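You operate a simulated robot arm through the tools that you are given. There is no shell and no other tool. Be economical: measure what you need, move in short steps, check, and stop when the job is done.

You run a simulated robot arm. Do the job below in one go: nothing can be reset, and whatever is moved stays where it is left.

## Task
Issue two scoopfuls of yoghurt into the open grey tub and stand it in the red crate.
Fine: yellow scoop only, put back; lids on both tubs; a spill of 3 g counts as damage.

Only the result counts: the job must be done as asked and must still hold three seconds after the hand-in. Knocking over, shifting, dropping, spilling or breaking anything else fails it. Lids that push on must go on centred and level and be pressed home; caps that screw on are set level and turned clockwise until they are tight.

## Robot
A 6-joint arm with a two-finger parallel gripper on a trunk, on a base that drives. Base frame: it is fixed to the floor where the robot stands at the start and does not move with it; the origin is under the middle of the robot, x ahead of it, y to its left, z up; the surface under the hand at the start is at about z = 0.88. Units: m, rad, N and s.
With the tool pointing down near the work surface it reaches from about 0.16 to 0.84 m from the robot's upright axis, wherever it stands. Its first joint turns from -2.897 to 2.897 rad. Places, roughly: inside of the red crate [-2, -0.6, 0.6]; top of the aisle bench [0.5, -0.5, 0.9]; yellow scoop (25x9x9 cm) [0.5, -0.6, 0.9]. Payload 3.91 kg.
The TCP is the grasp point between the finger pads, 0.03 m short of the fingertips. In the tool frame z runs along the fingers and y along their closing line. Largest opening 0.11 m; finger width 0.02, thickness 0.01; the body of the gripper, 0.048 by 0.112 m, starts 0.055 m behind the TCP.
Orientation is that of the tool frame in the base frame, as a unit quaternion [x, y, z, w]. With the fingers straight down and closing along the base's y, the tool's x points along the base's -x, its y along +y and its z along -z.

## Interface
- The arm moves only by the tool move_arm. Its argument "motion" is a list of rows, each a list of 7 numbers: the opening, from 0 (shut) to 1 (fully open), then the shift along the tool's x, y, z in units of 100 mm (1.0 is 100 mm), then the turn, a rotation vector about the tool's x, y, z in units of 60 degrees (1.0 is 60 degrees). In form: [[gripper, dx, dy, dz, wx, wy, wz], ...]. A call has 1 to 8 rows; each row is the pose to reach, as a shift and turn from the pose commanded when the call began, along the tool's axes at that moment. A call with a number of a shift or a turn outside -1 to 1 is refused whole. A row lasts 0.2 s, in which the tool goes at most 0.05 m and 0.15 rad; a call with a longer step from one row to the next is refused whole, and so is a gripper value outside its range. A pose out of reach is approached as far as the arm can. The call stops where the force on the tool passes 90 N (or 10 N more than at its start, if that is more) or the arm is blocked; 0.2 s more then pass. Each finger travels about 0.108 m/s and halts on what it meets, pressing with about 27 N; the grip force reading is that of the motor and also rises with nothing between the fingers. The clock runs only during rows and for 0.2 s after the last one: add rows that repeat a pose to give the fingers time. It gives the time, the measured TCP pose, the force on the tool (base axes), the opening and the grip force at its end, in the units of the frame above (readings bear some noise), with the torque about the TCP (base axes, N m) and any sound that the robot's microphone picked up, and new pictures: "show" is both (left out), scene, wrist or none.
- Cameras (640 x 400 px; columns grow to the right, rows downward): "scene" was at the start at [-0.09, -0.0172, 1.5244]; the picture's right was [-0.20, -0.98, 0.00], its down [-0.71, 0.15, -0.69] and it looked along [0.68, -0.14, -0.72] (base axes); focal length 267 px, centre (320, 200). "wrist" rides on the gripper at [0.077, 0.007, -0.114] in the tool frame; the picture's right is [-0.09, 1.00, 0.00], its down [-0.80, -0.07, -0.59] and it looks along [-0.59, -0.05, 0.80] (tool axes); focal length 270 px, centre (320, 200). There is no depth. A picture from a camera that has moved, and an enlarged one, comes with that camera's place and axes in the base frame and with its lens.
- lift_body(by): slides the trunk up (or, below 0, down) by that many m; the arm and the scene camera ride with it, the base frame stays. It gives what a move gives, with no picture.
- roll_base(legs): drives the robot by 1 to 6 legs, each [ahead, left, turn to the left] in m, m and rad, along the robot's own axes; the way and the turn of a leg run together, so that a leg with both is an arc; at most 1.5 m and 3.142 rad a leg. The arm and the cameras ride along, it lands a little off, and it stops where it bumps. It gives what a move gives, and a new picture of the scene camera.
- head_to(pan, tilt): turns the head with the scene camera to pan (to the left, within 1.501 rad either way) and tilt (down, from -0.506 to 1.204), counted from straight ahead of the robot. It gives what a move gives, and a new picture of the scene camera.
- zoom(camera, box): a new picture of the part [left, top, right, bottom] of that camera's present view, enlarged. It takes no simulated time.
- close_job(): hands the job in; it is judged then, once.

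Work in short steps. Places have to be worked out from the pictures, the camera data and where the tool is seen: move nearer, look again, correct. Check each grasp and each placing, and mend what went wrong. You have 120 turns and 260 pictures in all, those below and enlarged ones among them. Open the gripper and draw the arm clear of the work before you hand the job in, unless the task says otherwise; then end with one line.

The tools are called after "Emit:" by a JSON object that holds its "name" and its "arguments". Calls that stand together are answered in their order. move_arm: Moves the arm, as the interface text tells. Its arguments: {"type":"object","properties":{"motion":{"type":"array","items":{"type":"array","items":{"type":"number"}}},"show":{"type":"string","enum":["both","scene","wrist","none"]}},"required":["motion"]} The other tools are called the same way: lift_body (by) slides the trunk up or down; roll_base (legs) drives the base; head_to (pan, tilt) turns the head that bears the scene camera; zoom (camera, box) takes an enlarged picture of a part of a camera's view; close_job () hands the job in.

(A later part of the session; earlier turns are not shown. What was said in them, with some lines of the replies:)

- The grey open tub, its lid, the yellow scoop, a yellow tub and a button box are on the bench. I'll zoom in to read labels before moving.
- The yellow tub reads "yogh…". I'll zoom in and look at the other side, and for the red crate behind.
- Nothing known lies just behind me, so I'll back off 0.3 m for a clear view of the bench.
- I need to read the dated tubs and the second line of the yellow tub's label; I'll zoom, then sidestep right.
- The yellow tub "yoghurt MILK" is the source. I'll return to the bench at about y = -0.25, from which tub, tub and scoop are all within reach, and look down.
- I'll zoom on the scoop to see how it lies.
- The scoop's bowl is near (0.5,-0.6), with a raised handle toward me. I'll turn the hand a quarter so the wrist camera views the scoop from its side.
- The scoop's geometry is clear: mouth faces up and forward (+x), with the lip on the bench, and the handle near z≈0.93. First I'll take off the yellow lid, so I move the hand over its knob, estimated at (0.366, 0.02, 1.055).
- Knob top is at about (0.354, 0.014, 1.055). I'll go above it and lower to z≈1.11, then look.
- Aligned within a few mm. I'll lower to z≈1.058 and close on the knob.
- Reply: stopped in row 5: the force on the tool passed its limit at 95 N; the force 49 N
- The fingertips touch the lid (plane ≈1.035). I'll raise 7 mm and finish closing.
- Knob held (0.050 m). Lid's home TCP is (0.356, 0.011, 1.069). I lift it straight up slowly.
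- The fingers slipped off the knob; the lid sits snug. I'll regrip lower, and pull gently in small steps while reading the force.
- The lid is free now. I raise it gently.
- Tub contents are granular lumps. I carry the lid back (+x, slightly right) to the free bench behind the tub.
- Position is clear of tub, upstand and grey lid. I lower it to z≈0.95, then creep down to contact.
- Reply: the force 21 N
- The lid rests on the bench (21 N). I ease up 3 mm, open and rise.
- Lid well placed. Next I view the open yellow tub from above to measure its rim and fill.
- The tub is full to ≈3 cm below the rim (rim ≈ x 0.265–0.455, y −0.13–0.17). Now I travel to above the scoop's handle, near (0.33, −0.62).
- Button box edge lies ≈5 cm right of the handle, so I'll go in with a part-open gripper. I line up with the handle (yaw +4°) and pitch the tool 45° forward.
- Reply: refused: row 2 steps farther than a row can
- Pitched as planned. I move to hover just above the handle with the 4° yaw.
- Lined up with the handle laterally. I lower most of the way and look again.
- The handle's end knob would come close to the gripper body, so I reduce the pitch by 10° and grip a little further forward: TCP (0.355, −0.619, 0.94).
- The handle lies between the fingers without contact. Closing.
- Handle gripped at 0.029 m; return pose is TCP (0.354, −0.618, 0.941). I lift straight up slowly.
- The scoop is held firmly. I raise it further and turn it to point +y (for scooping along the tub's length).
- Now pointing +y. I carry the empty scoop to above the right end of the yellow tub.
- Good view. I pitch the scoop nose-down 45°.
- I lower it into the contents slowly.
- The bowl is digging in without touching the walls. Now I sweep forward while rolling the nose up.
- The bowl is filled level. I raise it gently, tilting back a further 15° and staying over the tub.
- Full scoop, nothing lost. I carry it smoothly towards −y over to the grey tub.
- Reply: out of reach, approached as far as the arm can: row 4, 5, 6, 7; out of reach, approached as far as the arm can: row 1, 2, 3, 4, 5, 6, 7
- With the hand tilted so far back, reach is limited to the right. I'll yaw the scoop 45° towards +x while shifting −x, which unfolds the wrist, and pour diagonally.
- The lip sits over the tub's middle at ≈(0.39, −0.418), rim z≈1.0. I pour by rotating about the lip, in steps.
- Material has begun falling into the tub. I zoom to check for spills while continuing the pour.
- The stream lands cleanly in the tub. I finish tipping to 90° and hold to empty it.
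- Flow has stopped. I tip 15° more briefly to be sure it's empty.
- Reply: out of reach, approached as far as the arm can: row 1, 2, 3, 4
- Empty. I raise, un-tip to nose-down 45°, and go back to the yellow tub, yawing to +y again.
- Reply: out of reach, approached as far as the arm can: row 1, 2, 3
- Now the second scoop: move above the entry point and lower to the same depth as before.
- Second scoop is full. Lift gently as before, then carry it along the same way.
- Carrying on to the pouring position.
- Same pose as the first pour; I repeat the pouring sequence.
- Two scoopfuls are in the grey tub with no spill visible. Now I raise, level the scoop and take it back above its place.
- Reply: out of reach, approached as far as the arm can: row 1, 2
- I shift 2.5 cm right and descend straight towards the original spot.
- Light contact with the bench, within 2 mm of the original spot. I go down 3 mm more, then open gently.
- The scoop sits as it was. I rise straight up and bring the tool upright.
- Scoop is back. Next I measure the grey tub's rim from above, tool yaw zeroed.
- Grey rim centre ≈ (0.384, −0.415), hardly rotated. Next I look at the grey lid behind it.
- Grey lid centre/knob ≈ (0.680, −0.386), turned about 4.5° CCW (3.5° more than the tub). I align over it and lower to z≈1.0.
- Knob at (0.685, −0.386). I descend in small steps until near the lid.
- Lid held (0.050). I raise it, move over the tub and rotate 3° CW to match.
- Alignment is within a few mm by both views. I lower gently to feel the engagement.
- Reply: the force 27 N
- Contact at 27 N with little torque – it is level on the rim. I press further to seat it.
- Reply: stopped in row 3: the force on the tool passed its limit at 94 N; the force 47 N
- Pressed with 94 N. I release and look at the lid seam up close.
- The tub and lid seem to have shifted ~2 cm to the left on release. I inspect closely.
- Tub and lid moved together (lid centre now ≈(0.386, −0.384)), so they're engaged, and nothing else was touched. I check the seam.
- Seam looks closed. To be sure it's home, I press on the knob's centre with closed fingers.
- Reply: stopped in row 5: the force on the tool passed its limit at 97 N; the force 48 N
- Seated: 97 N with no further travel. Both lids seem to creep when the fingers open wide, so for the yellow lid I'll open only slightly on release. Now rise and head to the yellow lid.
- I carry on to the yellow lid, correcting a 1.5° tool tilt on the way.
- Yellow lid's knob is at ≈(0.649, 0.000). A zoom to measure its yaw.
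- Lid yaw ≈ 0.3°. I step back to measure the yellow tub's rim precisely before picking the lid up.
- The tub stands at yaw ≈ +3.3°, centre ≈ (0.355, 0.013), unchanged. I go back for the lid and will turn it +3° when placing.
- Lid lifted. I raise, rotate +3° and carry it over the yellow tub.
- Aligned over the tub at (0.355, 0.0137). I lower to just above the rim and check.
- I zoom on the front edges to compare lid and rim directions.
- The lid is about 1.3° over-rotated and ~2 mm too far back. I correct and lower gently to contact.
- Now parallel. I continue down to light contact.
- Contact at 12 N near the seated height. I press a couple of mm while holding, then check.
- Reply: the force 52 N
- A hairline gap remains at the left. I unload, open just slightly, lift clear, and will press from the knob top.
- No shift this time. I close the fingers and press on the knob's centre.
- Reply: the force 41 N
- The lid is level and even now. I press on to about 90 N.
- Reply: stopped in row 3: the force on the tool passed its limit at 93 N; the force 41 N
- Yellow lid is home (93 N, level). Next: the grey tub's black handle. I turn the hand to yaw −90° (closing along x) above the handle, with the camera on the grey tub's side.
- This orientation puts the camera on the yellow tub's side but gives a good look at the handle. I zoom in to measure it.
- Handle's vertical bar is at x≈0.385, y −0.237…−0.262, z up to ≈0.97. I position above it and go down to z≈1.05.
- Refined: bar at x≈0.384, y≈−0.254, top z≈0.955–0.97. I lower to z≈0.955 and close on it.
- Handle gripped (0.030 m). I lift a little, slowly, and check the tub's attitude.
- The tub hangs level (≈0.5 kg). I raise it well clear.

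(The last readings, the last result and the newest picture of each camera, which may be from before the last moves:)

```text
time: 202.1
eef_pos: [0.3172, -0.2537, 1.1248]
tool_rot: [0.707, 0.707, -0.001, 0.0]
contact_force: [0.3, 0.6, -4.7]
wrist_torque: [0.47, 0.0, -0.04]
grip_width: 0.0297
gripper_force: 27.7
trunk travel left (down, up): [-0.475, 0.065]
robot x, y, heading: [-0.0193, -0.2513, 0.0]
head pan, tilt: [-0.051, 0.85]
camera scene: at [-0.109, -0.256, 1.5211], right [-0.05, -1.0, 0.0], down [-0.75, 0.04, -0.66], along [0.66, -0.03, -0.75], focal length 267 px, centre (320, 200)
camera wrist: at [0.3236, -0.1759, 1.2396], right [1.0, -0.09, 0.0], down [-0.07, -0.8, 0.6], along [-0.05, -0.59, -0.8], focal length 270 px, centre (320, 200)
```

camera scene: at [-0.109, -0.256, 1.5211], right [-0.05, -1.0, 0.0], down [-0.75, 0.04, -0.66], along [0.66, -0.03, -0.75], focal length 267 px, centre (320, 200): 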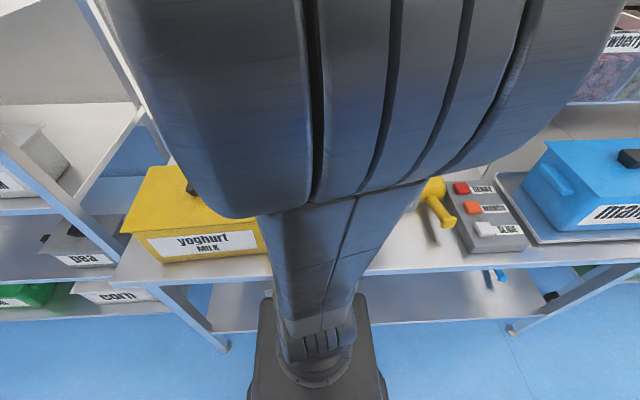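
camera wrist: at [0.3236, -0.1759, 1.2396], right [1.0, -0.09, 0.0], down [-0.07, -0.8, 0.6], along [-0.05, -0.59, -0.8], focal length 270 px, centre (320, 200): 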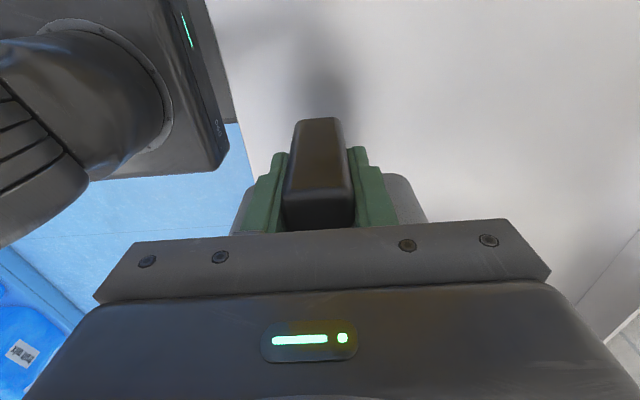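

The tub rides steadily. I back away from the bench gently, then turn right in steps to look for the crate.

Emit:
{"name": "roll_base", "arguments": {"legs": [[-0.2, 0, 0], [-0.25, 0, 0]]}}

Emit:
{"name": "roll_base", "arguments": {"legs": [[0, 0, -0.8], [0, 0, -0.8]]}}

Emit:
{"name": "head_to", "arguments": {"pan": -1.3, "tilt": 0.5}}

```text
time: 205.1
eef_pos: [-0.1271, -0.2531, 1.1249]
tool_rot: [0.708, 0.706, 0.0, 0.001]
contact_force: [0.0, 0.5, -3.6]
wrist_torque: [0.48, -0.02, -0.02]
grip_width: 0.0297
gripper_force: 26.7
trunk travel left (down, up): [-0.475, 0.065]
robot x, y, heading: [-0.4598, -0.2533, -0.003]
head pan, tilt: [-0.051, 0.85]
camera scene: at [-0.5537, -0.2555, 1.5211], right [-0.05, -1.0, 0.0], down [-0.75, 0.04, -0.66], along [0.66, -0.04, -0.75], focal length 267 px, centre (320, 200)
```

scene: 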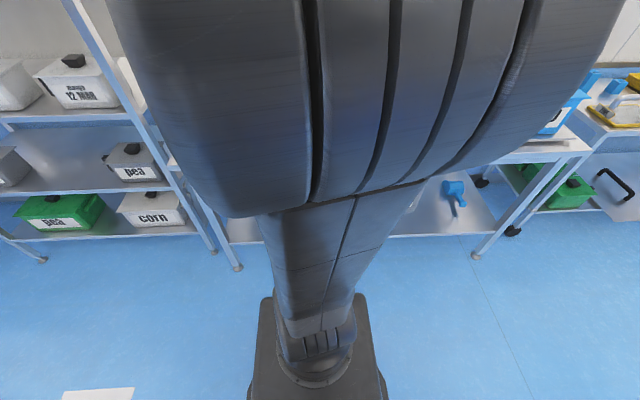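

```text
time: 209.7
eef_pos: [-0.4788, -0.5875, 1.1241]
tool_rot: [1.0, -0.021, -0.001, 0.0]
contact_force: [0.1, 0.7, -4.4]
wrist_torque: [-0.03, -0.46, -0.01]
grip_width: 0.0299
gripper_force: 26.8
trunk travel left (down, up): [-0.475, 0.065]
robot x, y, heading: [-0.4625, -0.2507, -1.615]
head pan, tilt: [-0.051, 0.85]
camera scene: at [-0.4611, -0.1599, 1.5211], right [-1.0, 0.09, 0.0], down [0.07, 0.75, -0.66], along [-0.06, -0.66, -0.75], focal length 267 px, centre (320, 200)
```

scene: 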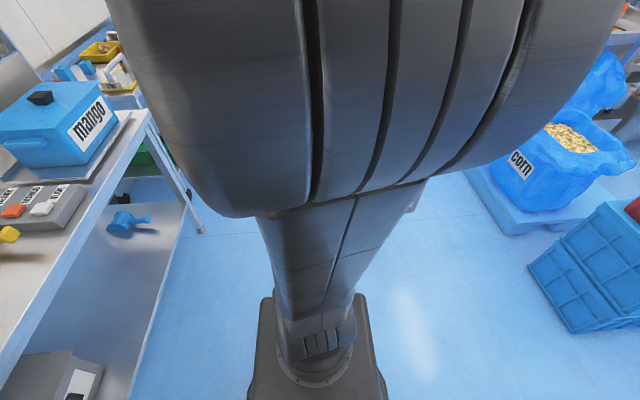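

```text
time: 211.1
eef_pos: [-0.4791, -0.5873, 1.1251]
tool_rot: [1.0, -0.022, 0.0, 0.0]
contact_force: [-0.1, -0.4, -4.3]
wrist_torque: [-0.01, -0.5, -0.01]
grip_width: 0.0299
gripper_force: 26.7
trunk travel left (down, up): [-0.475, 0.065]
robot x, y, heading: [-0.4666, -0.2504, -1.615]
head pan, tilt: [-1.3, 0.499]
camera scene: at [-0.5423, -0.1026, 1.5511], right [-0.23, 0.97, 0.0], down [0.47, 0.11, -0.88], along [-0.86, -0.2, -0.48], focal length 267 px, centre (320, 200)
```

scene: 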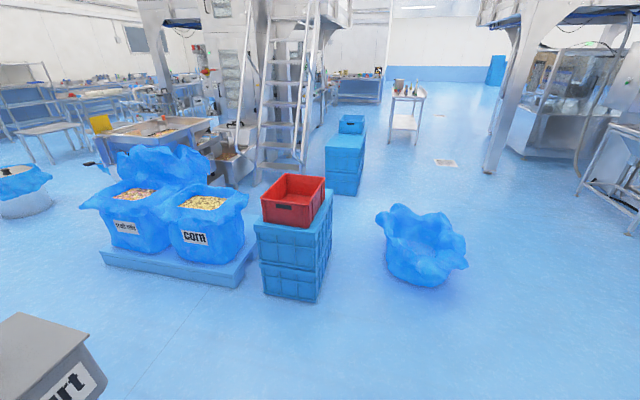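

The red crate sits on stacked blue crates. I zoom in to measure.

Emit:
{"name": "zoom", "arguments": {"camera": "scene", "box": [220, 150, 380, 310]}}

```text
2.50 times, centred on (300, 230) of scene
camera zoom: at [-0.5423, -0.1026, 1.5511], right [-0.23, 0.97, 0.0], down [0.47, 0.11, -0.88], along [-0.86, -0.2, -0.48], focal length 668 px, centre (370, 125)
```

zoom: 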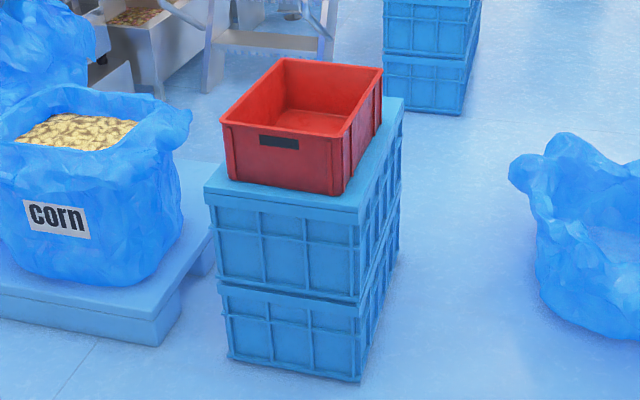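

Crate: x ≈ −2.36…−1.92, y ≈ −0.81…−0.49, rim z≈0.735, floor ≈0.57. I turn the hand so that the tub points ahead of the robot, handle towards me.

Emit:
{"name": "move_arm", "arguments": {"motion": [[0, 0, 0, 0, 0, 0, -0.05], [0, 0, 0, 0, 0, 0, -0.14], [0, 0, 0, 0, 0, 0, -0.25], [0, 0, 0, 0, 0, 0, -0.36], [0, 0, 0, 0, 0, 0, -0.47], [0, 0, 0, 0, 0, 0, -0.58], [0, 0, 0, 0, 0, 0, -0.68], [0, 0, 0, 0, 0, 0, -0.74]], "show": "none"}}

Emit:
{"name": "move_arm", "arguments": {"motion": [[0, 0, 0, 0, 0, 0, -0.05], [0, 0, 0, 0, 0, 0, -0.14], [0, 0, 0, 0, 0, 0, -0.25], [0, 0, 0, 0, 0, 0, -0.36], [0, 0, 0, 0, 0, 0, -0.47], [0, 0, 0, 0, 0, 0, -0.58], [0, 0, 0, 0, 0, 0, -0.69], [0, 0, 0, 0, 0, 0, -0.76]], "show": "wrist"}}

Emit:
{"name": "head_to", "arguments": {"pan": 0, "tilt": 0.7}}

```text
time: 212.9
eef_pos: [-0.48, -0.5865, 1.1257]
tool_rot: [0.934, 0.359, -0.001, 0.001]
contact_force: [-0.3, -0.3, -4.4]
wrist_torque: [0.3, -0.38, -0.03]
grip_width: 0.0297
gripper_force: 27.1
trunk travel left (down, up): [-0.475, 0.065]
robot x, y, heading: [-0.464, -0.2495, -1.613]
head pan, tilt: [-1.3, 0.499]
```

```text
time: 214.7
eef_pos: [-0.4796, -0.5863, 1.1248]
tool_rot: [0.722, 0.692, 0.0, -0.001]
contact_force: [-0.2, 0.2, -3.5]
wrist_torque: [0.44, -0.01, -0.02]
grip_width: 0.0299
gripper_force: 26.7
trunk travel left (down, up): [-0.475, 0.065]
robot x, y, heading: [-0.4593, -0.2495, -1.612]
head pan, tilt: [-1.3, 0.499]
camera wrist: at [-0.4703, -0.5101, 1.2394], right [0.99, -0.13, 0.0], down [-0.1, -0.8, 0.59], along [-0.08, -0.59, -0.8], focal length 270 px, centre (320, 200)
```

wrist: 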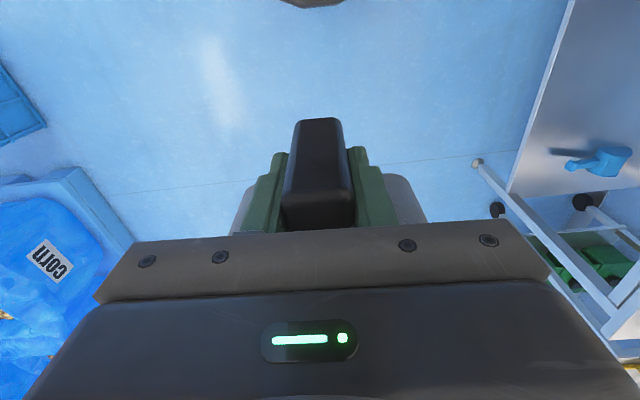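

```text
time: 216.2
eef_pos: [-0.4795, -0.5864, 1.1244]
tool_rot: [0.722, 0.691, -0.001, 0.0]
contact_force: [0.5, 0.0, -3.2]
wrist_torque: [0.5, -0.07, 0.02]
grip_width: 0.0298
gripper_force: 27.0
trunk travel left (down, up): [-0.475, 0.065]
robot x, y, heading: [-0.4606, -0.2515, -1.616]
head pan, tilt: [0.0, 0.7]
camera scene: at [-0.4574, -0.167, 1.5334], right [-1.0, 0.04, 0.0], down [0.03, 0.64, -0.76], along [-0.03, -0.76, -0.64], focal length 267 px, centre (320, 200)
```

scene: 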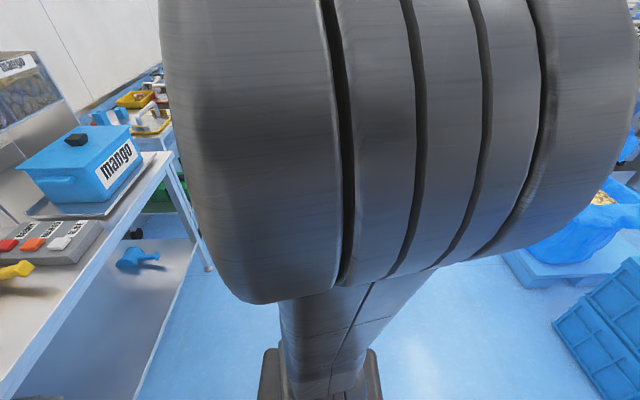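

Tub now points ahead. I turn to face −x, then approach to 0.5 m short and look.

Emit:
{"name": "roll_base", "arguments": {"legs": [[0, 0, -0.76], [0, 0, -0.766], [0.4, 0.2, 0], [0.1, 0.2, 0]]}}

Emit:
{"name": "head_to", "arguments": {"pan": 0.25, "tilt": 0.6}}

```text
time: 224.2
eef_pos: [-1.3041, -0.6343, 1.1253]
tool_rot: [1.0, -0.003, 0.0, -0.001]
contact_force: [0.3, -0.1, -4.3]
wrist_torque: [0.0, -0.48, 0.04]
grip_width: 0.0301
gripper_force: 26.6
trunk travel left (down, up): [-0.475, 0.065]
robot x, y, heading: [-0.9711, -0.6411, 3.137]
head pan, tilt: [0.0, 0.7]
camera scene: at [-0.8818, -0.6408, 1.5334], right [0.01, 1.0, 0.0], down [0.64, 0.0, -0.76], along [-0.76, 0.0, -0.64], focal length 267 px, centre (320, 200)
```

scene: 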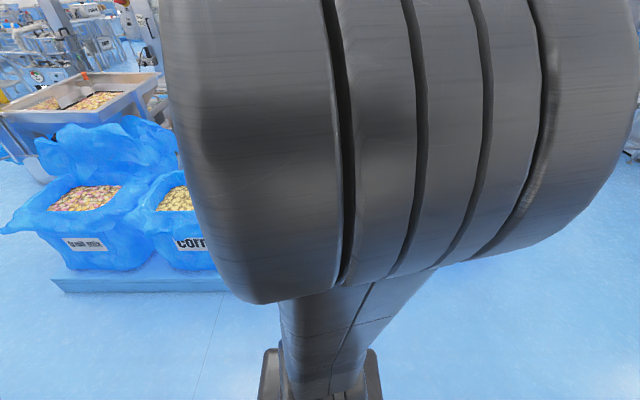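

```text
time: 225.0
eef_pos: [-1.3048, -0.6347, 1.1242]
tool_rot: [1.0, -0.002, 0.001, -0.001]
contact_force: [-0.6, 0.1, -3.8]
wrist_torque: [-0.02, -0.47, -0.01]
grip_width: 0.0301
gripper_force: 27.2
trunk travel left (down, up): [-0.475, 0.065]
robot x, y, heading: [-0.9676, -0.6388, 3.135]
head pan, tilt: [0.25, 0.6]
camera scene: at [-0.8822, -0.6618, 1.542], right [-0.24, 0.97, 0.0], down [0.55, 0.14, -0.82], along [-0.8, -0.2, -0.57], focal length 267 px, centre (320, 200)
```

scene: 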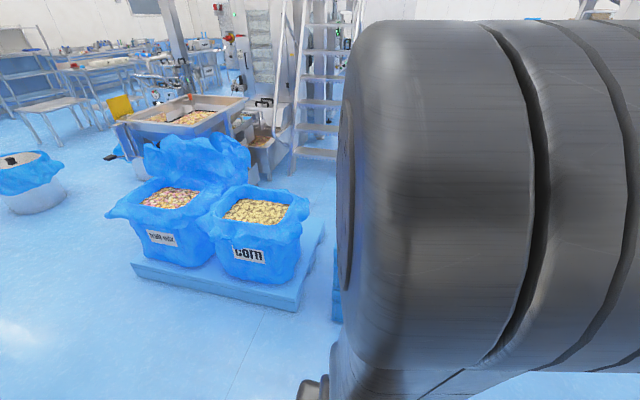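

My own shoulder blocks the view; extending the arm ahead will open it. I extend 0.25 m smoothly.

Emit:
{"name": "move_arm", "arguments": {"motion": [[0, -0.06, 0, 0, 0, 0, 0], [0, -0.2, 0, 0, 0, 0, 0], [0, -0.36, 0, 0, 0, 0, 0], [0, -0.52, 0, 0, 0, 0, 0], [0, -0.68, 0, 0, 0, 0, 0], [0, -0.84, 0, 0, 0, 0, 0], [0, -0.96, 0, 0, 0, 0, 0], [0, -1, 0, 0, 0, 0, 0]], "show": "none"}}

Emit:
{"name": "move_arm", "arguments": {"motion": [[0, -0.06, 0, 0, 0, 0, 0], [0, -0.2, 0, 0, 0, 0, 0], [0, -0.36, 0, 0, 0, 0, 0], [0, -0.52, 0, 0, 0, 0, 0], [0, -0.68, 0, 0, 0, 0, 0], [0, -0.84, 0, 0, 0, 0, 0], [0, -0.96, 0, 0, 0, 0, 0], [0, -1, 0, 0, 0, 0, 0]], "show": "none"}}

Emit:
{"name": "move_arm", "arguments": {"motion": [[0, -0.06, 0, 0, 0, 0, 0], [0, -0.2, 0, 0, 0, 0, 0], [0, -0.36, 0, 0, 0, 0, 0], [0, -0.5, 0, 0, 0, 0, 0], [0, -0.6, 0, 0, 0, 0, 0], [0, -0.65, 0, 0, 0, 0, 0]], "show": "wrist"}}

Emit:
{"name": "head_to", "arguments": {"pan": 0.25, "tilt": 0.65}}

```text
time: 226.8
eef_pos: [-1.405, -0.6335, 1.126]
tool_rot: [1.0, -0.003, 0.0, 0.0]
contact_force: [0.2, 0.5, -3.9]
wrist_torque: [-0.02, -0.47, 0.02]
grip_width: 0.0298
gripper_force: 27.2
trunk travel left (down, up): [-0.475, 0.065]
robot x, y, heading: [-0.9684, -0.6401, 3.138]
head pan, tilt: [0.25, 0.6]
```

```text
time: 228.6
eef_pos: [-1.5052, -0.6339, 1.1253]
tool_rot: [1.0, -0.002, 0.001, -0.001]
contact_force: [0.2, -0.2, -4.3]
wrist_torque: [-0.01, -0.49, 0.0]
grip_width: 0.0297
gripper_force: 27.0
trunk travel left (down, up): [-0.475, 0.065]
robot x, y, heading: [-0.9673, -0.6346, 3.131]
head pan, tilt: [0.25, 0.6]
```

```text
time: 230.0
eef_pos: [-1.569, -0.6342, 1.1259]
tool_rot: [1.0, -0.002, 0.0, -0.001]
contact_force: [0.6, 0.3, -3.5]
wrist_torque: [-0.02, -0.47, 0.0]
grip_width: 0.03
gripper_force: 27.0
trunk travel left (down, up): [-0.475, 0.065]
robot x, y, heading: [-0.9642, -0.6374, 3.133]
head pan, tilt: [0.25, 0.6]
camera wrist: at [-1.4928, -0.6405, 1.2398], right [-0.09, -1.0, 0.0], down [-0.8, 0.07, 0.59], along [-0.59, 0.06, -0.8], focal length 270 px, centre (320, 200)
```

wrist: 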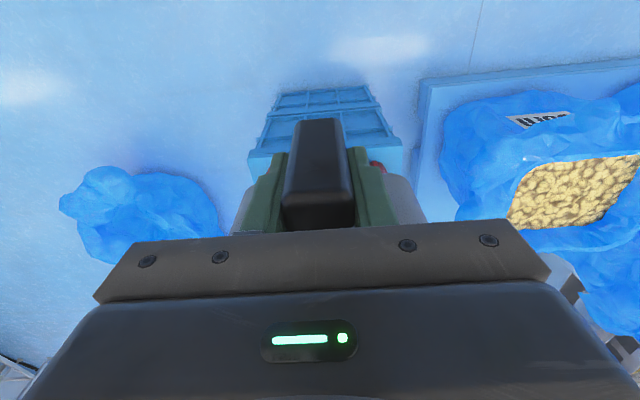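

```text
time: 230.6
eef_pos: [-1.5685, -0.6331, 1.125]
tool_rot: [1.0, -0.002, 0.0, 0.0]
contact_force: [0.9, -0.2, -3.3]
wrist_torque: [-0.03, -0.48, -0.03]
grip_width: 0.0299
gripper_force: 26.9
trunk travel left (down, up): [-0.475, 0.065]
robot x, y, heading: [-0.9666, -0.6381, 3.133]
head pan, tilt: [0.25, 0.649]
camera scene: at [-0.881, -0.6615, 1.5378], right [-0.24, 0.97, 0.0], down [0.59, 0.15, -0.8], along [-0.77, -0.19, -0.6], focal length 267 px, centre (320, 200)
```

scene: 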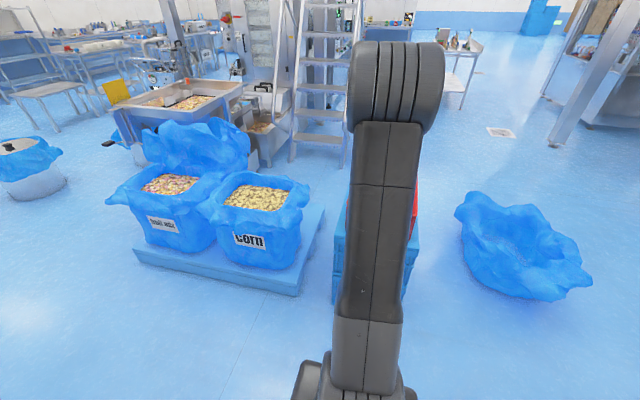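

I sidestep 0.3 m to the right for an unobstructed look at the crate.

Emit:
{"name": "roll_base", "arguments": {"legs": [[0.0, -0.3, 0.008]]}}

Emit:
{"name": "zoom", "arguments": {"camera": "scene", "box": [240, 130, 400, 290]}}

```text
time: 232.7
eef_pos: [-1.5689, -0.3346, 1.1249]
tool_rot: [1.0, 0.0, 0.0, -0.002]
contact_force: [1.0, -0.1, -4.0]
wrist_torque: [0.0, -0.45, -0.03]
grip_width: 0.0298
gripper_force: 27.3
trunk travel left (down, up): [-0.475, 0.065]
robot x, y, heading: [-0.9664, -0.3333, -3.139]
head pan, tilt: [0.25, 0.649]
camera scene: at [-0.88, -0.3575, 1.5378], right [-0.25, 0.97, 0.0], down [0.59, 0.15, -0.8], along [-0.77, -0.2, -0.6], focal length 267 px, centre (320, 200)
```

scene: 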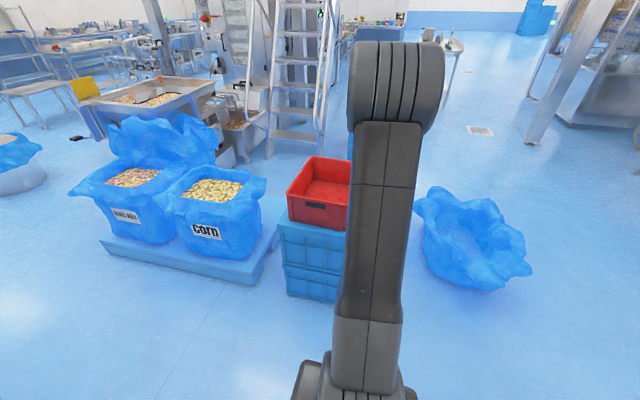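

```text
2.50 times, centred on (320, 210) of scene
camera zoom: at [-0.88, -0.3575, 1.5378], right [-0.25, 0.97, 0.0], down [0.59, 0.15, -0.8], along [-0.77, -0.2, -0.6], focal length 668 px, centre (320, 175)
```

zoom: 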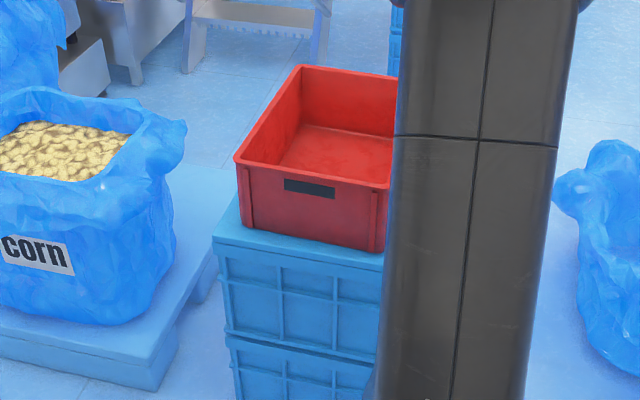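

Crate confirmed: centre ≈ (−2.13, −0.647), rim 0.735, floor ≈0.55. I drive so that the tub is over it, keeping ≥0.4 m from the stack.

Emit:
{"name": "roll_base", "arguments": {"legs": [[0.2, 0.31, 0], [0.23, 0, 0]]}}

```text
time: 236.3
eef_pos: [-1.9966, -0.6317, 1.1245]
tool_rot: [1.0, -0.003, 0.0, -0.001]
contact_force: [-0.5, 0.1, -4.5]
wrist_torque: [-0.01, -0.51, -0.02]
grip_width: 0.0297
gripper_force: 27.2
trunk travel left (down, up): [-0.475, 0.065]
robot x, y, heading: [-1.396, -0.637, 3.137]
head pan, tilt: [0.25, 0.649]
camera scene: at [-1.3096, -0.6605, 1.5378], right [-0.24, 0.97, 0.0], down [0.59, 0.15, -0.8], along [-0.77, -0.19, -0.61], focal length 267 px, centre (320, 200)
```

scene: 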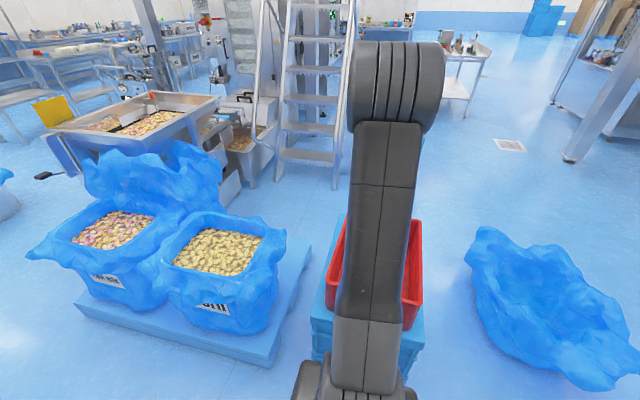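

Emit:
{"name": "zoom", "arguments": {"camera": "scene", "box": [290, 190, 460, 350]}}

Emit:
{"name": "head_to", "arguments": {"pan": 0, "tilt": 0.9}}

```text
2.50 times, centred on (375, 270) of scene
camera zoom: at [-1.3096, -0.6605, 1.5378], right [-0.24, 0.97, 0.0], down [0.59, 0.15, -0.8], along [-0.77, -0.19, -0.61], focal length 668 px, centre (182, 25)
```

zoom: 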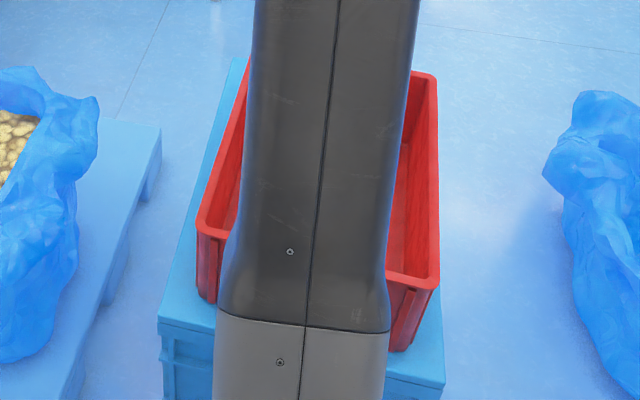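

```text
time: 237.1
eef_pos: [-1.9964, -0.6327, 1.1245]
tool_rot: [1.0, -0.002, 0.0, -0.001]
contact_force: [-0.6, 0.3, -3.4]
wrist_torque: [0.0, -0.45, 0.0]
grip_width: 0.0299
gripper_force: 26.6
trunk travel left (down, up): [-0.475, 0.065]
robot x, y, heading: [-1.392, -0.6359, 3.132]
head pan, tilt: [0.0, 0.901]
camera scene: at [-1.3, -0.6391, 1.5173], right [0.01, 1.0, 0.0], down [0.78, 0.0, -0.62], along [-0.62, 0.0, -0.78], focal length 267 px, centre (320, 200)
```

scene: 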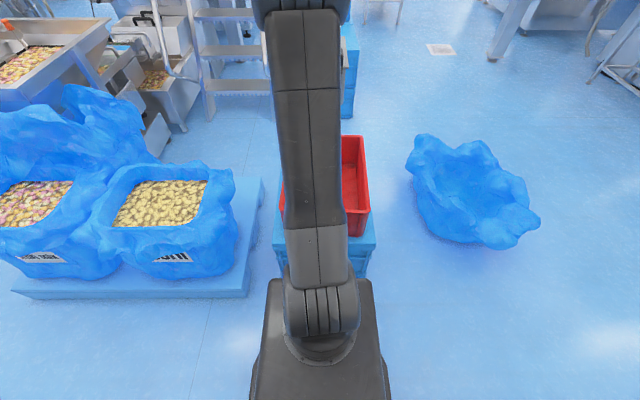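

Triangulating from two views corrects this: rim z≈0.81, crate x ≈ −2.21…−1.81, y ≈ −0.763…−0.47, floor ≈0.65. So the hand must be at x≈−1.92, y≈−0.617; I shift back before lowering.

Emit:
{"name": "move_arm", "arguments": {"motion": [[0, 0.05, -0.02, 0, 0, 0, 0], [0, 0.17, -0.05, 0, 0, 0, 0], [0, 0.32, -0.08, 0, 0, 0, 0], [0, 0.47, -0.11, 0, 0, 0, 0], [0, 0.62, -0.14, 0, 0, 0, 0], [0, 0.72, -0.15, 0, 0, 0, 0], [0, 0.765, -0.15, 0, 0, 0, 0]], "show": "none"}}

Emit:
{"name": "lift_body", "arguments": {"by": -0.17}}

Emit:
{"name": "head_to", "arguments": {"pan": 0.15, "tilt": 0.85}}

Emit:
{"name": "zoom", "arguments": {"camera": "wrist", "box": [0, 0, 640, 400]}}

```text
time: 238.7
eef_pos: [-1.9198, -0.6179, 1.1257]
tool_rot: [1.0, -0.003, 0.0, -0.001]
contact_force: [-0.7, 0.3, -4.3]
wrist_torque: [-0.03, -0.48, 0.02]
grip_width: 0.0298
gripper_force: 27.0
trunk travel left (down, up): [-0.475, 0.065]
robot x, y, heading: [-1.3983, -0.6375, 3.134]
head pan, tilt: [0.0, 0.901]
```

```text
time: 240.6
eef_pos: [-1.9188, -0.6181, 0.956]
tool_rot: [1.0, -0.002, 0.0, -0.001]
contact_force: [0.7, -0.1, -3.3]
wrist_torque: [-0.02, -0.51, -0.05]
grip_width: 0.0297
gripper_force: 26.8
trunk travel left (down, up): [-0.305, 0.235]
robot x, y, heading: [-1.3955, -0.6398, 3.139]
head pan, tilt: [0.0, 0.901]
```

```text
time: 241.3
eef_pos: [-1.9192, -0.6184, 0.9554]
tool_rot: [1.0, -0.003, 0.0, -0.001]
contact_force: [-0.4, 0.2, -3.5]
wrist_torque: [0.0, -0.49, 0.0]
grip_width: 0.03
gripper_force: 27.2
trunk travel left (down, up): [-0.305, 0.235]
robot x, y, heading: [-1.3942, -0.6414, 3.136]
head pan, tilt: [0.15, 0.85]
camera scene: at [-1.3016, -0.6507, 1.3511], right [-0.14, 0.99, 0.0], down [0.74, 0.11, -0.66], along [-0.65, -0.09, -0.75], focal length 267 px, centre (320, 200)
```

scene: 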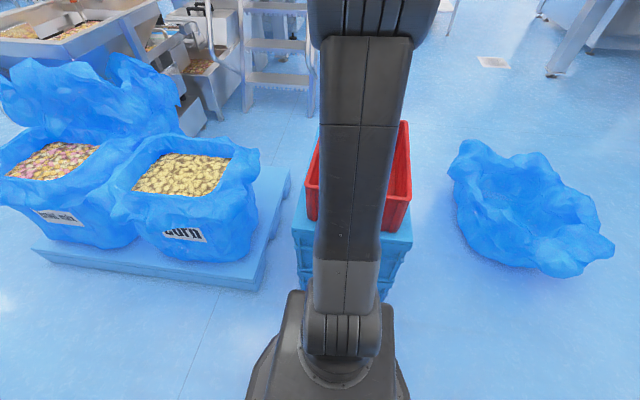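

```text
1.00 times, centred on (320, 200) of wrist (not enlarged: the box is as wide or as high as the picture)
camera zoom: at [-1.8438, -0.6252, 1.0698], right [-0.09, -1.0, 0.0], down [-0.8, 0.07, 0.59], along [-0.59, 0.06, -0.8], focal length 270 px, centre (320, 200)
```

zoom: 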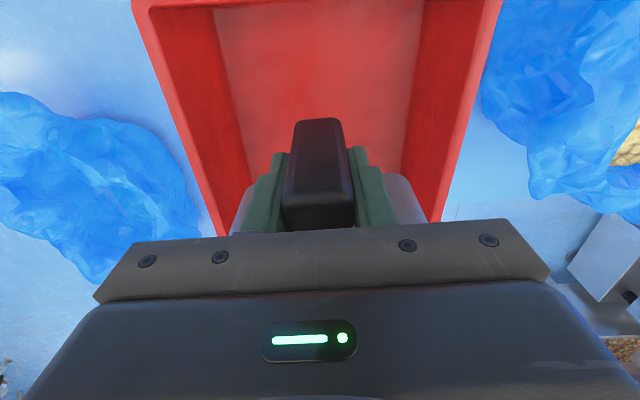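

Laterally centred. I lower another 0.17 m and check for contact.

Emit:
{"name": "lift_body", "arguments": {"by": -0.1}}

Emit:
{"name": "lift_body", "arguments": {"by": -0.08}}

Emit:
{"name": "zoom", "arguments": {"camera": "scene", "box": [260, 100, 460, 260]}}

Emit:
{"name": "zoom", "arguments": {"camera": "wrist", "box": [0, 0, 640, 400]}}

```text
time: 242.6
eef_pos: [-1.919, -0.6176, 0.8552]
tool_rot: [1.0, -0.002, 0.0, -0.001]
contact_force: [-1.4, 0.1, -3.4]
wrist_torque: [0.07, -0.49, 0.01]
grip_width: 0.0298
gripper_force: 27.1
trunk travel left (down, up): [-0.205, 0.335]
robot x, y, heading: [-1.3961, -0.6389, 3.134]
head pan, tilt: [0.15, 0.85]
```

```text
time: 243.8
eef_pos: [-1.919, -0.6168, 0.7761]
tool_rot: [1.0, -0.002, 0.001, 0.0]
contact_force: [-0.4, -0.5, -3.8]
wrist_torque: [0.02, -0.43, -0.05]
grip_width: 0.0299
gripper_force: 27.7
trunk travel left (down, up): [-0.125, 0.415]
robot x, y, heading: [-1.3978, -0.6383, 3.133]
head pan, tilt: [0.15, 0.85]
```

```text
2.50 times, centred on (360, 180) of scene
camera zoom: at [-1.3015, -0.6508, 1.1712], right [-0.14, 0.99, 0.0], down [0.74, 0.11, -0.66], along [-0.65, -0.09, -0.75], focal length 668 px, centre (220, 250)
```

zoom: 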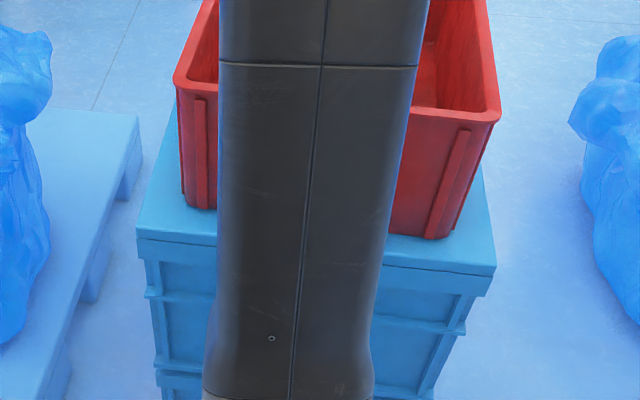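

```text
1.00 times, centred on (320, 200) of wrist (not enlarged: the box is as wide or as high as the picture)
camera zoom: at [-1.8437, -0.6253, 0.8899], right [-0.09, -1.0, 0.0], down [-0.8, 0.07, 0.59], along [-0.59, 0.06, -0.8], focal length 270 px, centre (320, 200)
```

zoom: 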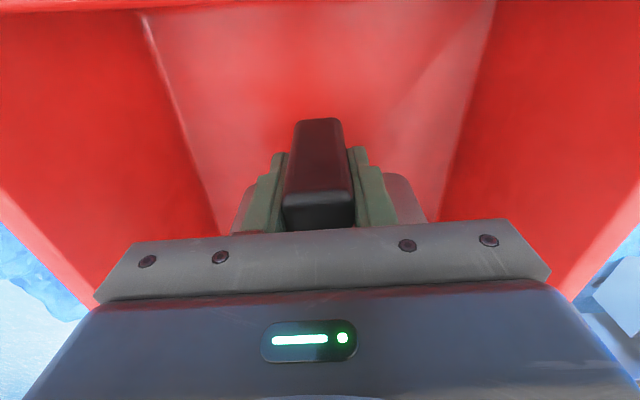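

Inside the crate, no contact. I creep down with the arm until it touches the floor.

Emit:
{"name": "move_arm", "arguments": {"motion": [[0, 0, 0, 0.06, 0, 0, 0], [0, 0, 0, 0.12, 0, 0, 0], [0, 0, 0, 0.18, 0, 0, 0], [0, 0, 0, 0.24, 0, 0, 0], [0, 0, 0, 0.3, 0, 0, 0]], "show": "none"}}

```text
time: 245.0
eef_pos: [-1.9197, -0.6187, 0.7443]
tool_rot: [1.0, -0.003, 0.0, -0.001]
contact_force: [0.3, 0.1, -3.9]
wrist_torque: [-0.03, -0.49, 0.02]
grip_width: 0.0297
gripper_force: 27.6
trunk travel left (down, up): [-0.125, 0.415]
robot x, y, heading: [-1.3954, -0.6395, 3.133]
head pan, tilt: [0.15, 0.85]
```

Emit:
{"name": "move_arm", "arguments": {"motion": [[0, 0, 0, 0.04, 0, 0, 0], [0, 0, 0, 0.08, 0, 0, 0], [0, 0, 0, 0.12, 0, 0, 0], [0, 0, 0, 0.16, 0, 0, 0], [0, 0, 0, 0.16, 0, 0, 0]], "show": "wrist"}}

```text
time: 246.2
eef_pos: [-1.9188, -0.6173, 0.7289]
tool_rot: [1.0, -0.003, 0.001, -0.001]
contact_force: [-0.7, 0.1, -4.8]
wrist_torque: [-0.02, -0.44, -0.01]
grip_width: 0.0297
gripper_force: 27.3
trunk travel left (down, up): [-0.125, 0.415]
robot x, y, heading: [-1.3966, -0.6417, 3.137]
head pan, tilt: [0.15, 0.85]
camera wrist: at [-1.8433, -0.625, 0.8439], right [-0.09, -1.0, 0.0], down [-0.8, 0.07, 0.59], along [-0.59, 0.06, -0.8], focal length 270 px, centre (320, 200)
```

wrist: 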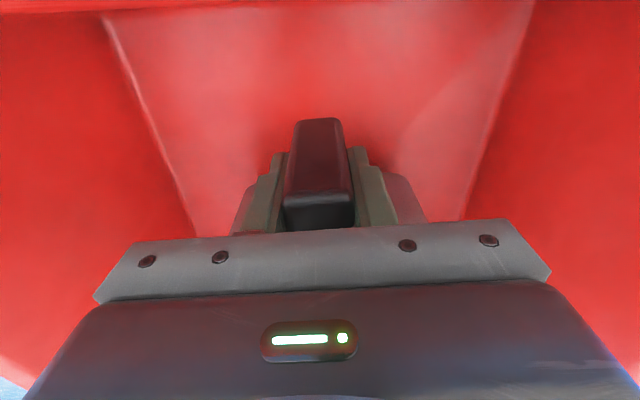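

Emit:
{"name": "move_arm", "arguments": {"motion": [[0, 0, 0, 0.03, 0, 0, 0], [0, 0, 0, 0.06, 0, 0, 0], [0, 0, 0, 0.09, 0, 0, 0], [0, 0, 0, 0.11, 0, 0, 0], [0, 0, 0, 0.11, 0, 0, 0]], "show": "none"}}

```text
time: 247.4
eef_pos: [-1.9197, -0.6185, 0.7178]
tool_rot: [1.0, -0.003, 0.0, -0.001]
contact_force: [0.7, 0.0, -3.7]
wrist_torque: [0.02, -0.47, -0.01]
grip_width: 0.0299
gripper_force: 27.2
trunk travel left (down, up): [-0.125, 0.415]
robot x, y, heading: [-1.3946, -0.6356, 3.136]
head pan, tilt: [0.15, 0.85]
```

Still hanging; the camera housing is close to the near rim, so I shift 1 cm forward, then continue down.

Emit:
{"name": "move_arm", "arguments": {"motion": [[0, -0.05, 0, 0, 0, 0, 0], [0, -0.1, 0, 0, 0, 0, 0], [0, -0.1, 0, 0.03, 0, 0, 0], [0, -0.1, 0, 0.06, 0, 0, 0], [0, -0.1, 0, 0.09, 0, 0, 0], [0, -0.1, 0, 0.09, 0, 0, 0]], "show": "wrist"}}

```text
time: 248.8
eef_pos: [-1.929, -0.618, 0.7091]
tool_rot: [1.0, -0.002, 0.0, -0.001]
contact_force: [0.1, -0.4, -4.8]
wrist_torque: [0.01, -0.47, -0.05]
grip_width: 0.03
gripper_force: 26.7
trunk travel left (down, up): [-0.125, 0.415]
robot x, y, heading: [-1.3929, -0.6373, 3.139]
head pan, tilt: [0.15, 0.85]
camera wrist: at [-1.8538, -0.6253, 0.824], right [-0.09, -1.0, 0.0], down [-0.8, 0.07, 0.59], along [-0.59, 0.06, -0.8], focal length 270 px, centre (320, 200)
```

wrist: 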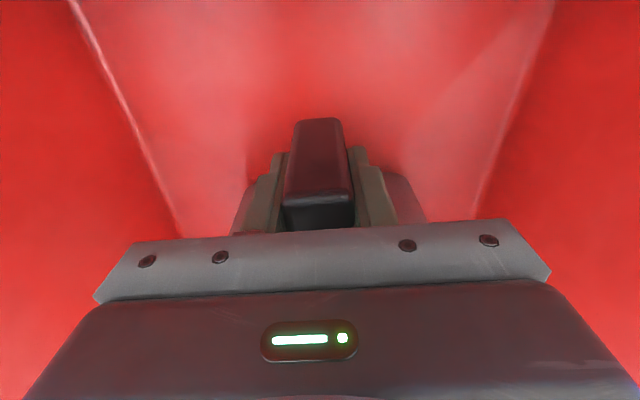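

Emit:
{"name": "move_arm", "arguments": {"motion": [[0, 0, 0, 0.03, 0, 0, 0], [0, 0, 0, 0.06, 0, 0, 0], [0, 0, 0, 0.09, 0, 0, 0], [0, 0, 0, 0.12, 0, 0, 0], [0, 0, 0, 0.12, 0, 0, 0]], "show": "none"}}

```text
time: 250.0
eef_pos: [-1.9283, -0.6167, 0.6998]
tool_rot: [1.0, -0.003, -0.001, -0.001]
contact_force: [4.2, -1.0, 23.3]
wrist_torque: [-1.08, 0.34, 0.0]
grip_width: 0.03
gripper_force: 27.2
trunk travel left (down, up): [-0.125, 0.415]
robot x, y, heading: [-1.3944, -0.6373, 3.135]
head pan, tilt: [0.15, 0.85]
```

Floor contact (≈27 N). I ease off 2 mm and open just slightly.

Emit:
{"name": "move_arm", "arguments": {"motion": [[0, 0, 0, -0.015, 0, 0, 0], [0.3, 0, 0, -0.015, 0, 0, 0], [0.36, 0, 0, -0.015, 0, 0, 0], [0.4, 0, 0, -0.015, 0, 0, 0], [0.4, 0, 0, -0.015, 0, 0, 0]], "show": "wrist"}}

```text
time: 251.2
eef_pos: [-1.9297, -0.6178, 0.6998]
tool_rot: [1.0, -0.003, 0.0, -0.001]
contact_force: [-0.2, -1.5, 0.9]
wrist_torque: [0.01, 0.0, -0.01]
grip_width: 0.044
gripper_force: 0.0
trunk travel left (down, up): [-0.125, 0.415]
robot x, y, heading: [-1.3948, -0.6383, 3.133]
head pan, tilt: [0.15, 0.85]
camera wrist: at [-1.8535, -0.6253, 0.8138], right [-0.09, -1.0, 0.0], down [-0.8, 0.07, 0.59], along [-0.59, 0.06, -0.8], focal length 270 px, centre (320, 200)
```

wrist: 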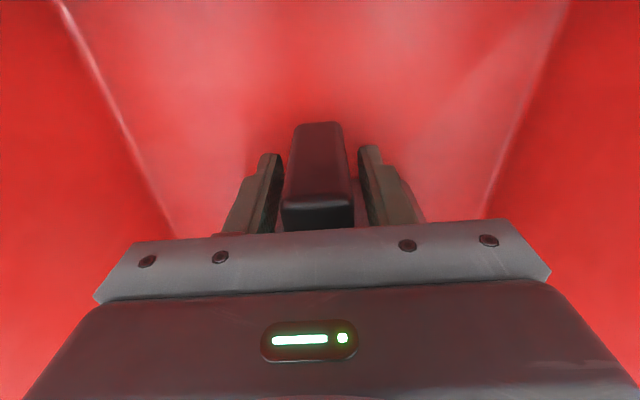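

Released cleanly. I rise straight up, then look at the tub.

Emit:
{"name": "move_arm", "arguments": {"motion": [[0.42, 0, 0, -0.1, 0, 0, 0], [0.42, 0, 0, -0.25, 0, 0, 0], [0.42, 0, 0, -0.45, 0, 0, 0], [0.42, 0, 0, -0.7, 0, 0, 0], [0.42, 0, 0, -1, 0, 0, 0]], "show": "none"}}

Emit:
{"name": "lift_body", "arguments": {"by": 0.25}}

Emit:
{"name": "zoom", "arguments": {"camera": "wrist", "box": [0, 0, 640, 400]}}

Emit:
{"name": "zoom", "arguments": {"camera": "scene", "box": [260, 80, 460, 240]}}

```text
time: 252.4
eef_pos: [-1.9293, -0.6172, 0.8015]
tool_rot: [1.0, -0.002, 0.0, -0.001]
contact_force: [0.6, -0.3, 0.9]
wrist_torque: [0.01, 0.01, 0.0]
grip_width: 0.0461
gripper_force: 0.0
trunk travel left (down, up): [-0.125, 0.415]
robot x, y, heading: [-1.3976, -0.6394, 3.136]
head pan, tilt: [0.15, 0.85]
```

```text
time: 255.0
eef_pos: [-1.9296, -0.6178, 1.0507]
tool_rot: [1.0, -0.003, -0.001, -0.001]
contact_force: [-1.6, -1.2, -0.2]
wrist_torque: [0.01, -0.04, 0.0]
grip_width: 0.0461
gripper_force: 0.1
trunk travel left (down, up): [-0.375, 0.165]
robot x, y, heading: [-1.3933, -0.6388, 3.139]
head pan, tilt: [0.15, 0.85]
```

```text
1.00 times, centred on (320, 200) of wrist (not enlarged: the box is as wide or as high as the picture)
camera zoom: at [-1.8531, -0.6249, 1.1651], right [-0.09, -1.0, 0.0], down [-0.8, 0.07, 0.59], along [-0.59, 0.06, -0.8], focal length 270 px, centre (320, 200)
```

zoom: 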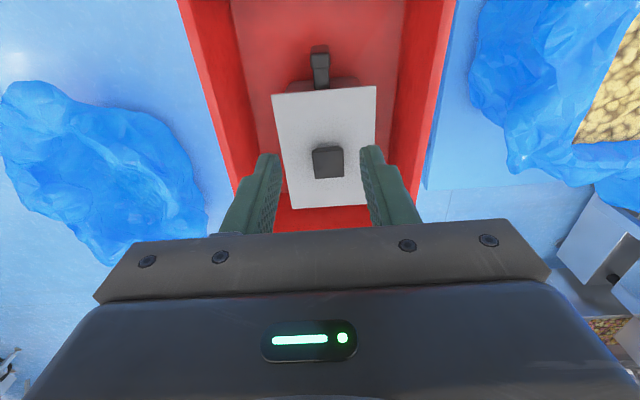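

```text
2.50 times, centred on (360, 160) of scene
camera zoom: at [-1.3013, -0.6508, 1.4211], right [-0.14, 0.99, 0.0], down [0.74, 0.11, -0.66], along [-0.65, -0.09, -0.75], focal length 668 px, centre (220, 300)
```

zoom: 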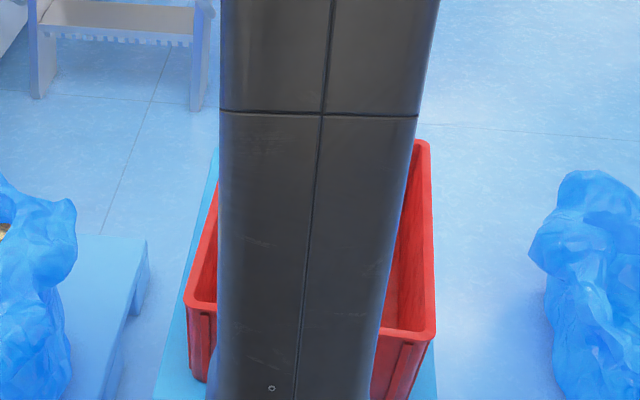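

The tub stands in the crate with its lid on. One close look at lid and tub.

Emit:
{"name": "zoom", "arguments": {"camera": "wrist", "box": [230, 20, 430, 240]}}

Emit:
{"name": "roll_base", "arguments": {"legs": [[-0.3, 0, 0], [0, -0.35, 0]]}}

Emit:
{"name": "zoom", "arguments": {"camera": "scene", "box": [200, 80, 420, 280]}}

```text
1.82 times, centred on (330, 130) of wrist
camera zoom: at [-1.8531, -0.6249, 1.1651], right [-0.09, -1.0, 0.0], down [-0.8, 0.07, 0.59], along [-0.59, 0.06, -0.8], focal length 491 px, centre (302, 327)
```

zoom: 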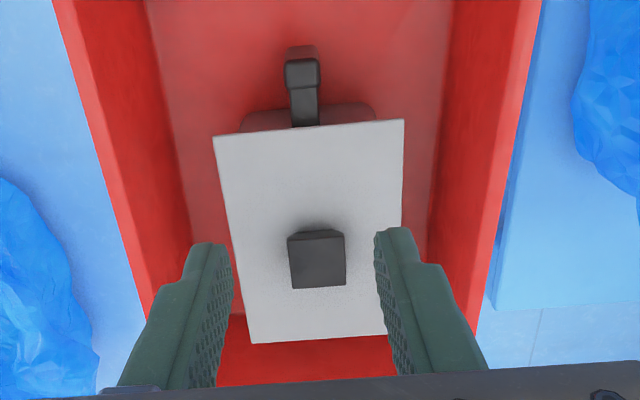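

```text
time: 258.9
eef_pos: [-1.6296, -0.2675, 1.0503]
tool_rot: [1.0, -0.005, 0.0, -0.001]
contact_force: [0.0, 0.2, -1.0]
wrist_torque: [0.01, -0.01, -0.03]
grip_width: 0.0463
gripper_force: 0.0
trunk travel left (down, up): [-0.375, 0.165]
robot x, y, heading: [-1.0974, -0.2906, 3.133]
head pan, tilt: [0.15, 0.85]
camera scene: at [-1.0015, -0.3037, 1.4211], right [-0.14, 0.99, 0.0], down [0.74, 0.1, -0.66], along [-0.65, -0.09, -0.75], focal length 267 px, centre (320, 200)
```

scene: 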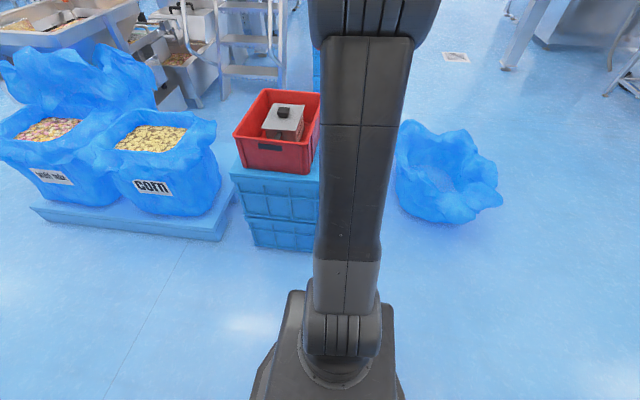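

```text
2.00 times, centred on (310, 180) of scene
camera zoom: at [-1.0015, -0.3037, 1.4211], right [-0.14, 0.99, 0.0], down [0.74, 0.1, -0.66], along [-0.65, -0.09, -0.75], focal length 535 px, centre (340, 240)
```

zoom: 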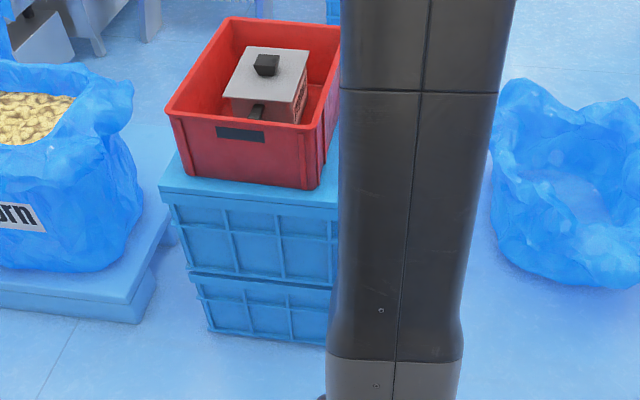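

The tub stands upright and lidded in the red crate; scoop is back and the yellow lid is seated. I open the gripper fully, clear of everything, and hand in.

Emit:
{"name": "move_arm", "arguments": {"motion": [[0.8, 0, 0, -0.1, 0, 0, 0], [1, 0, 0, -0.2, 0, 0, 0], [1, 0, 0, -0.2, 0, 0, 0]], "show": "none"}}

Emit:
{"name": "close_job", "arguments": {}}

```text
time: 259.7
eef_pos: [-1.6282, -0.2691, 1.0704]
tool_rot: [1.0, -0.005, -0.001, -0.001]
contact_force: [0.1, -0.4, -0.3]
wrist_torque: [0.02, 0.05, -0.01]
grip_width: 0.1099
gripper_force: 0.0
trunk travel left (down, up): [-0.375, 0.165]
robot x, y, heading: [-1.0965, -0.2937, 3.131]
head pan, tilt: [0.15, 0.85]
```

```text
The job is handed in.
```

The job is handed in: two scoopfuls of yoghurt went into the grey tub with the yellow scoop and no spill seen, the scoop is back in place, both lids are pressed on, and the grey tub stands in the red crate; the grey tub slid about 3 cm on the bench when I let go of its lid, touching nothing else.
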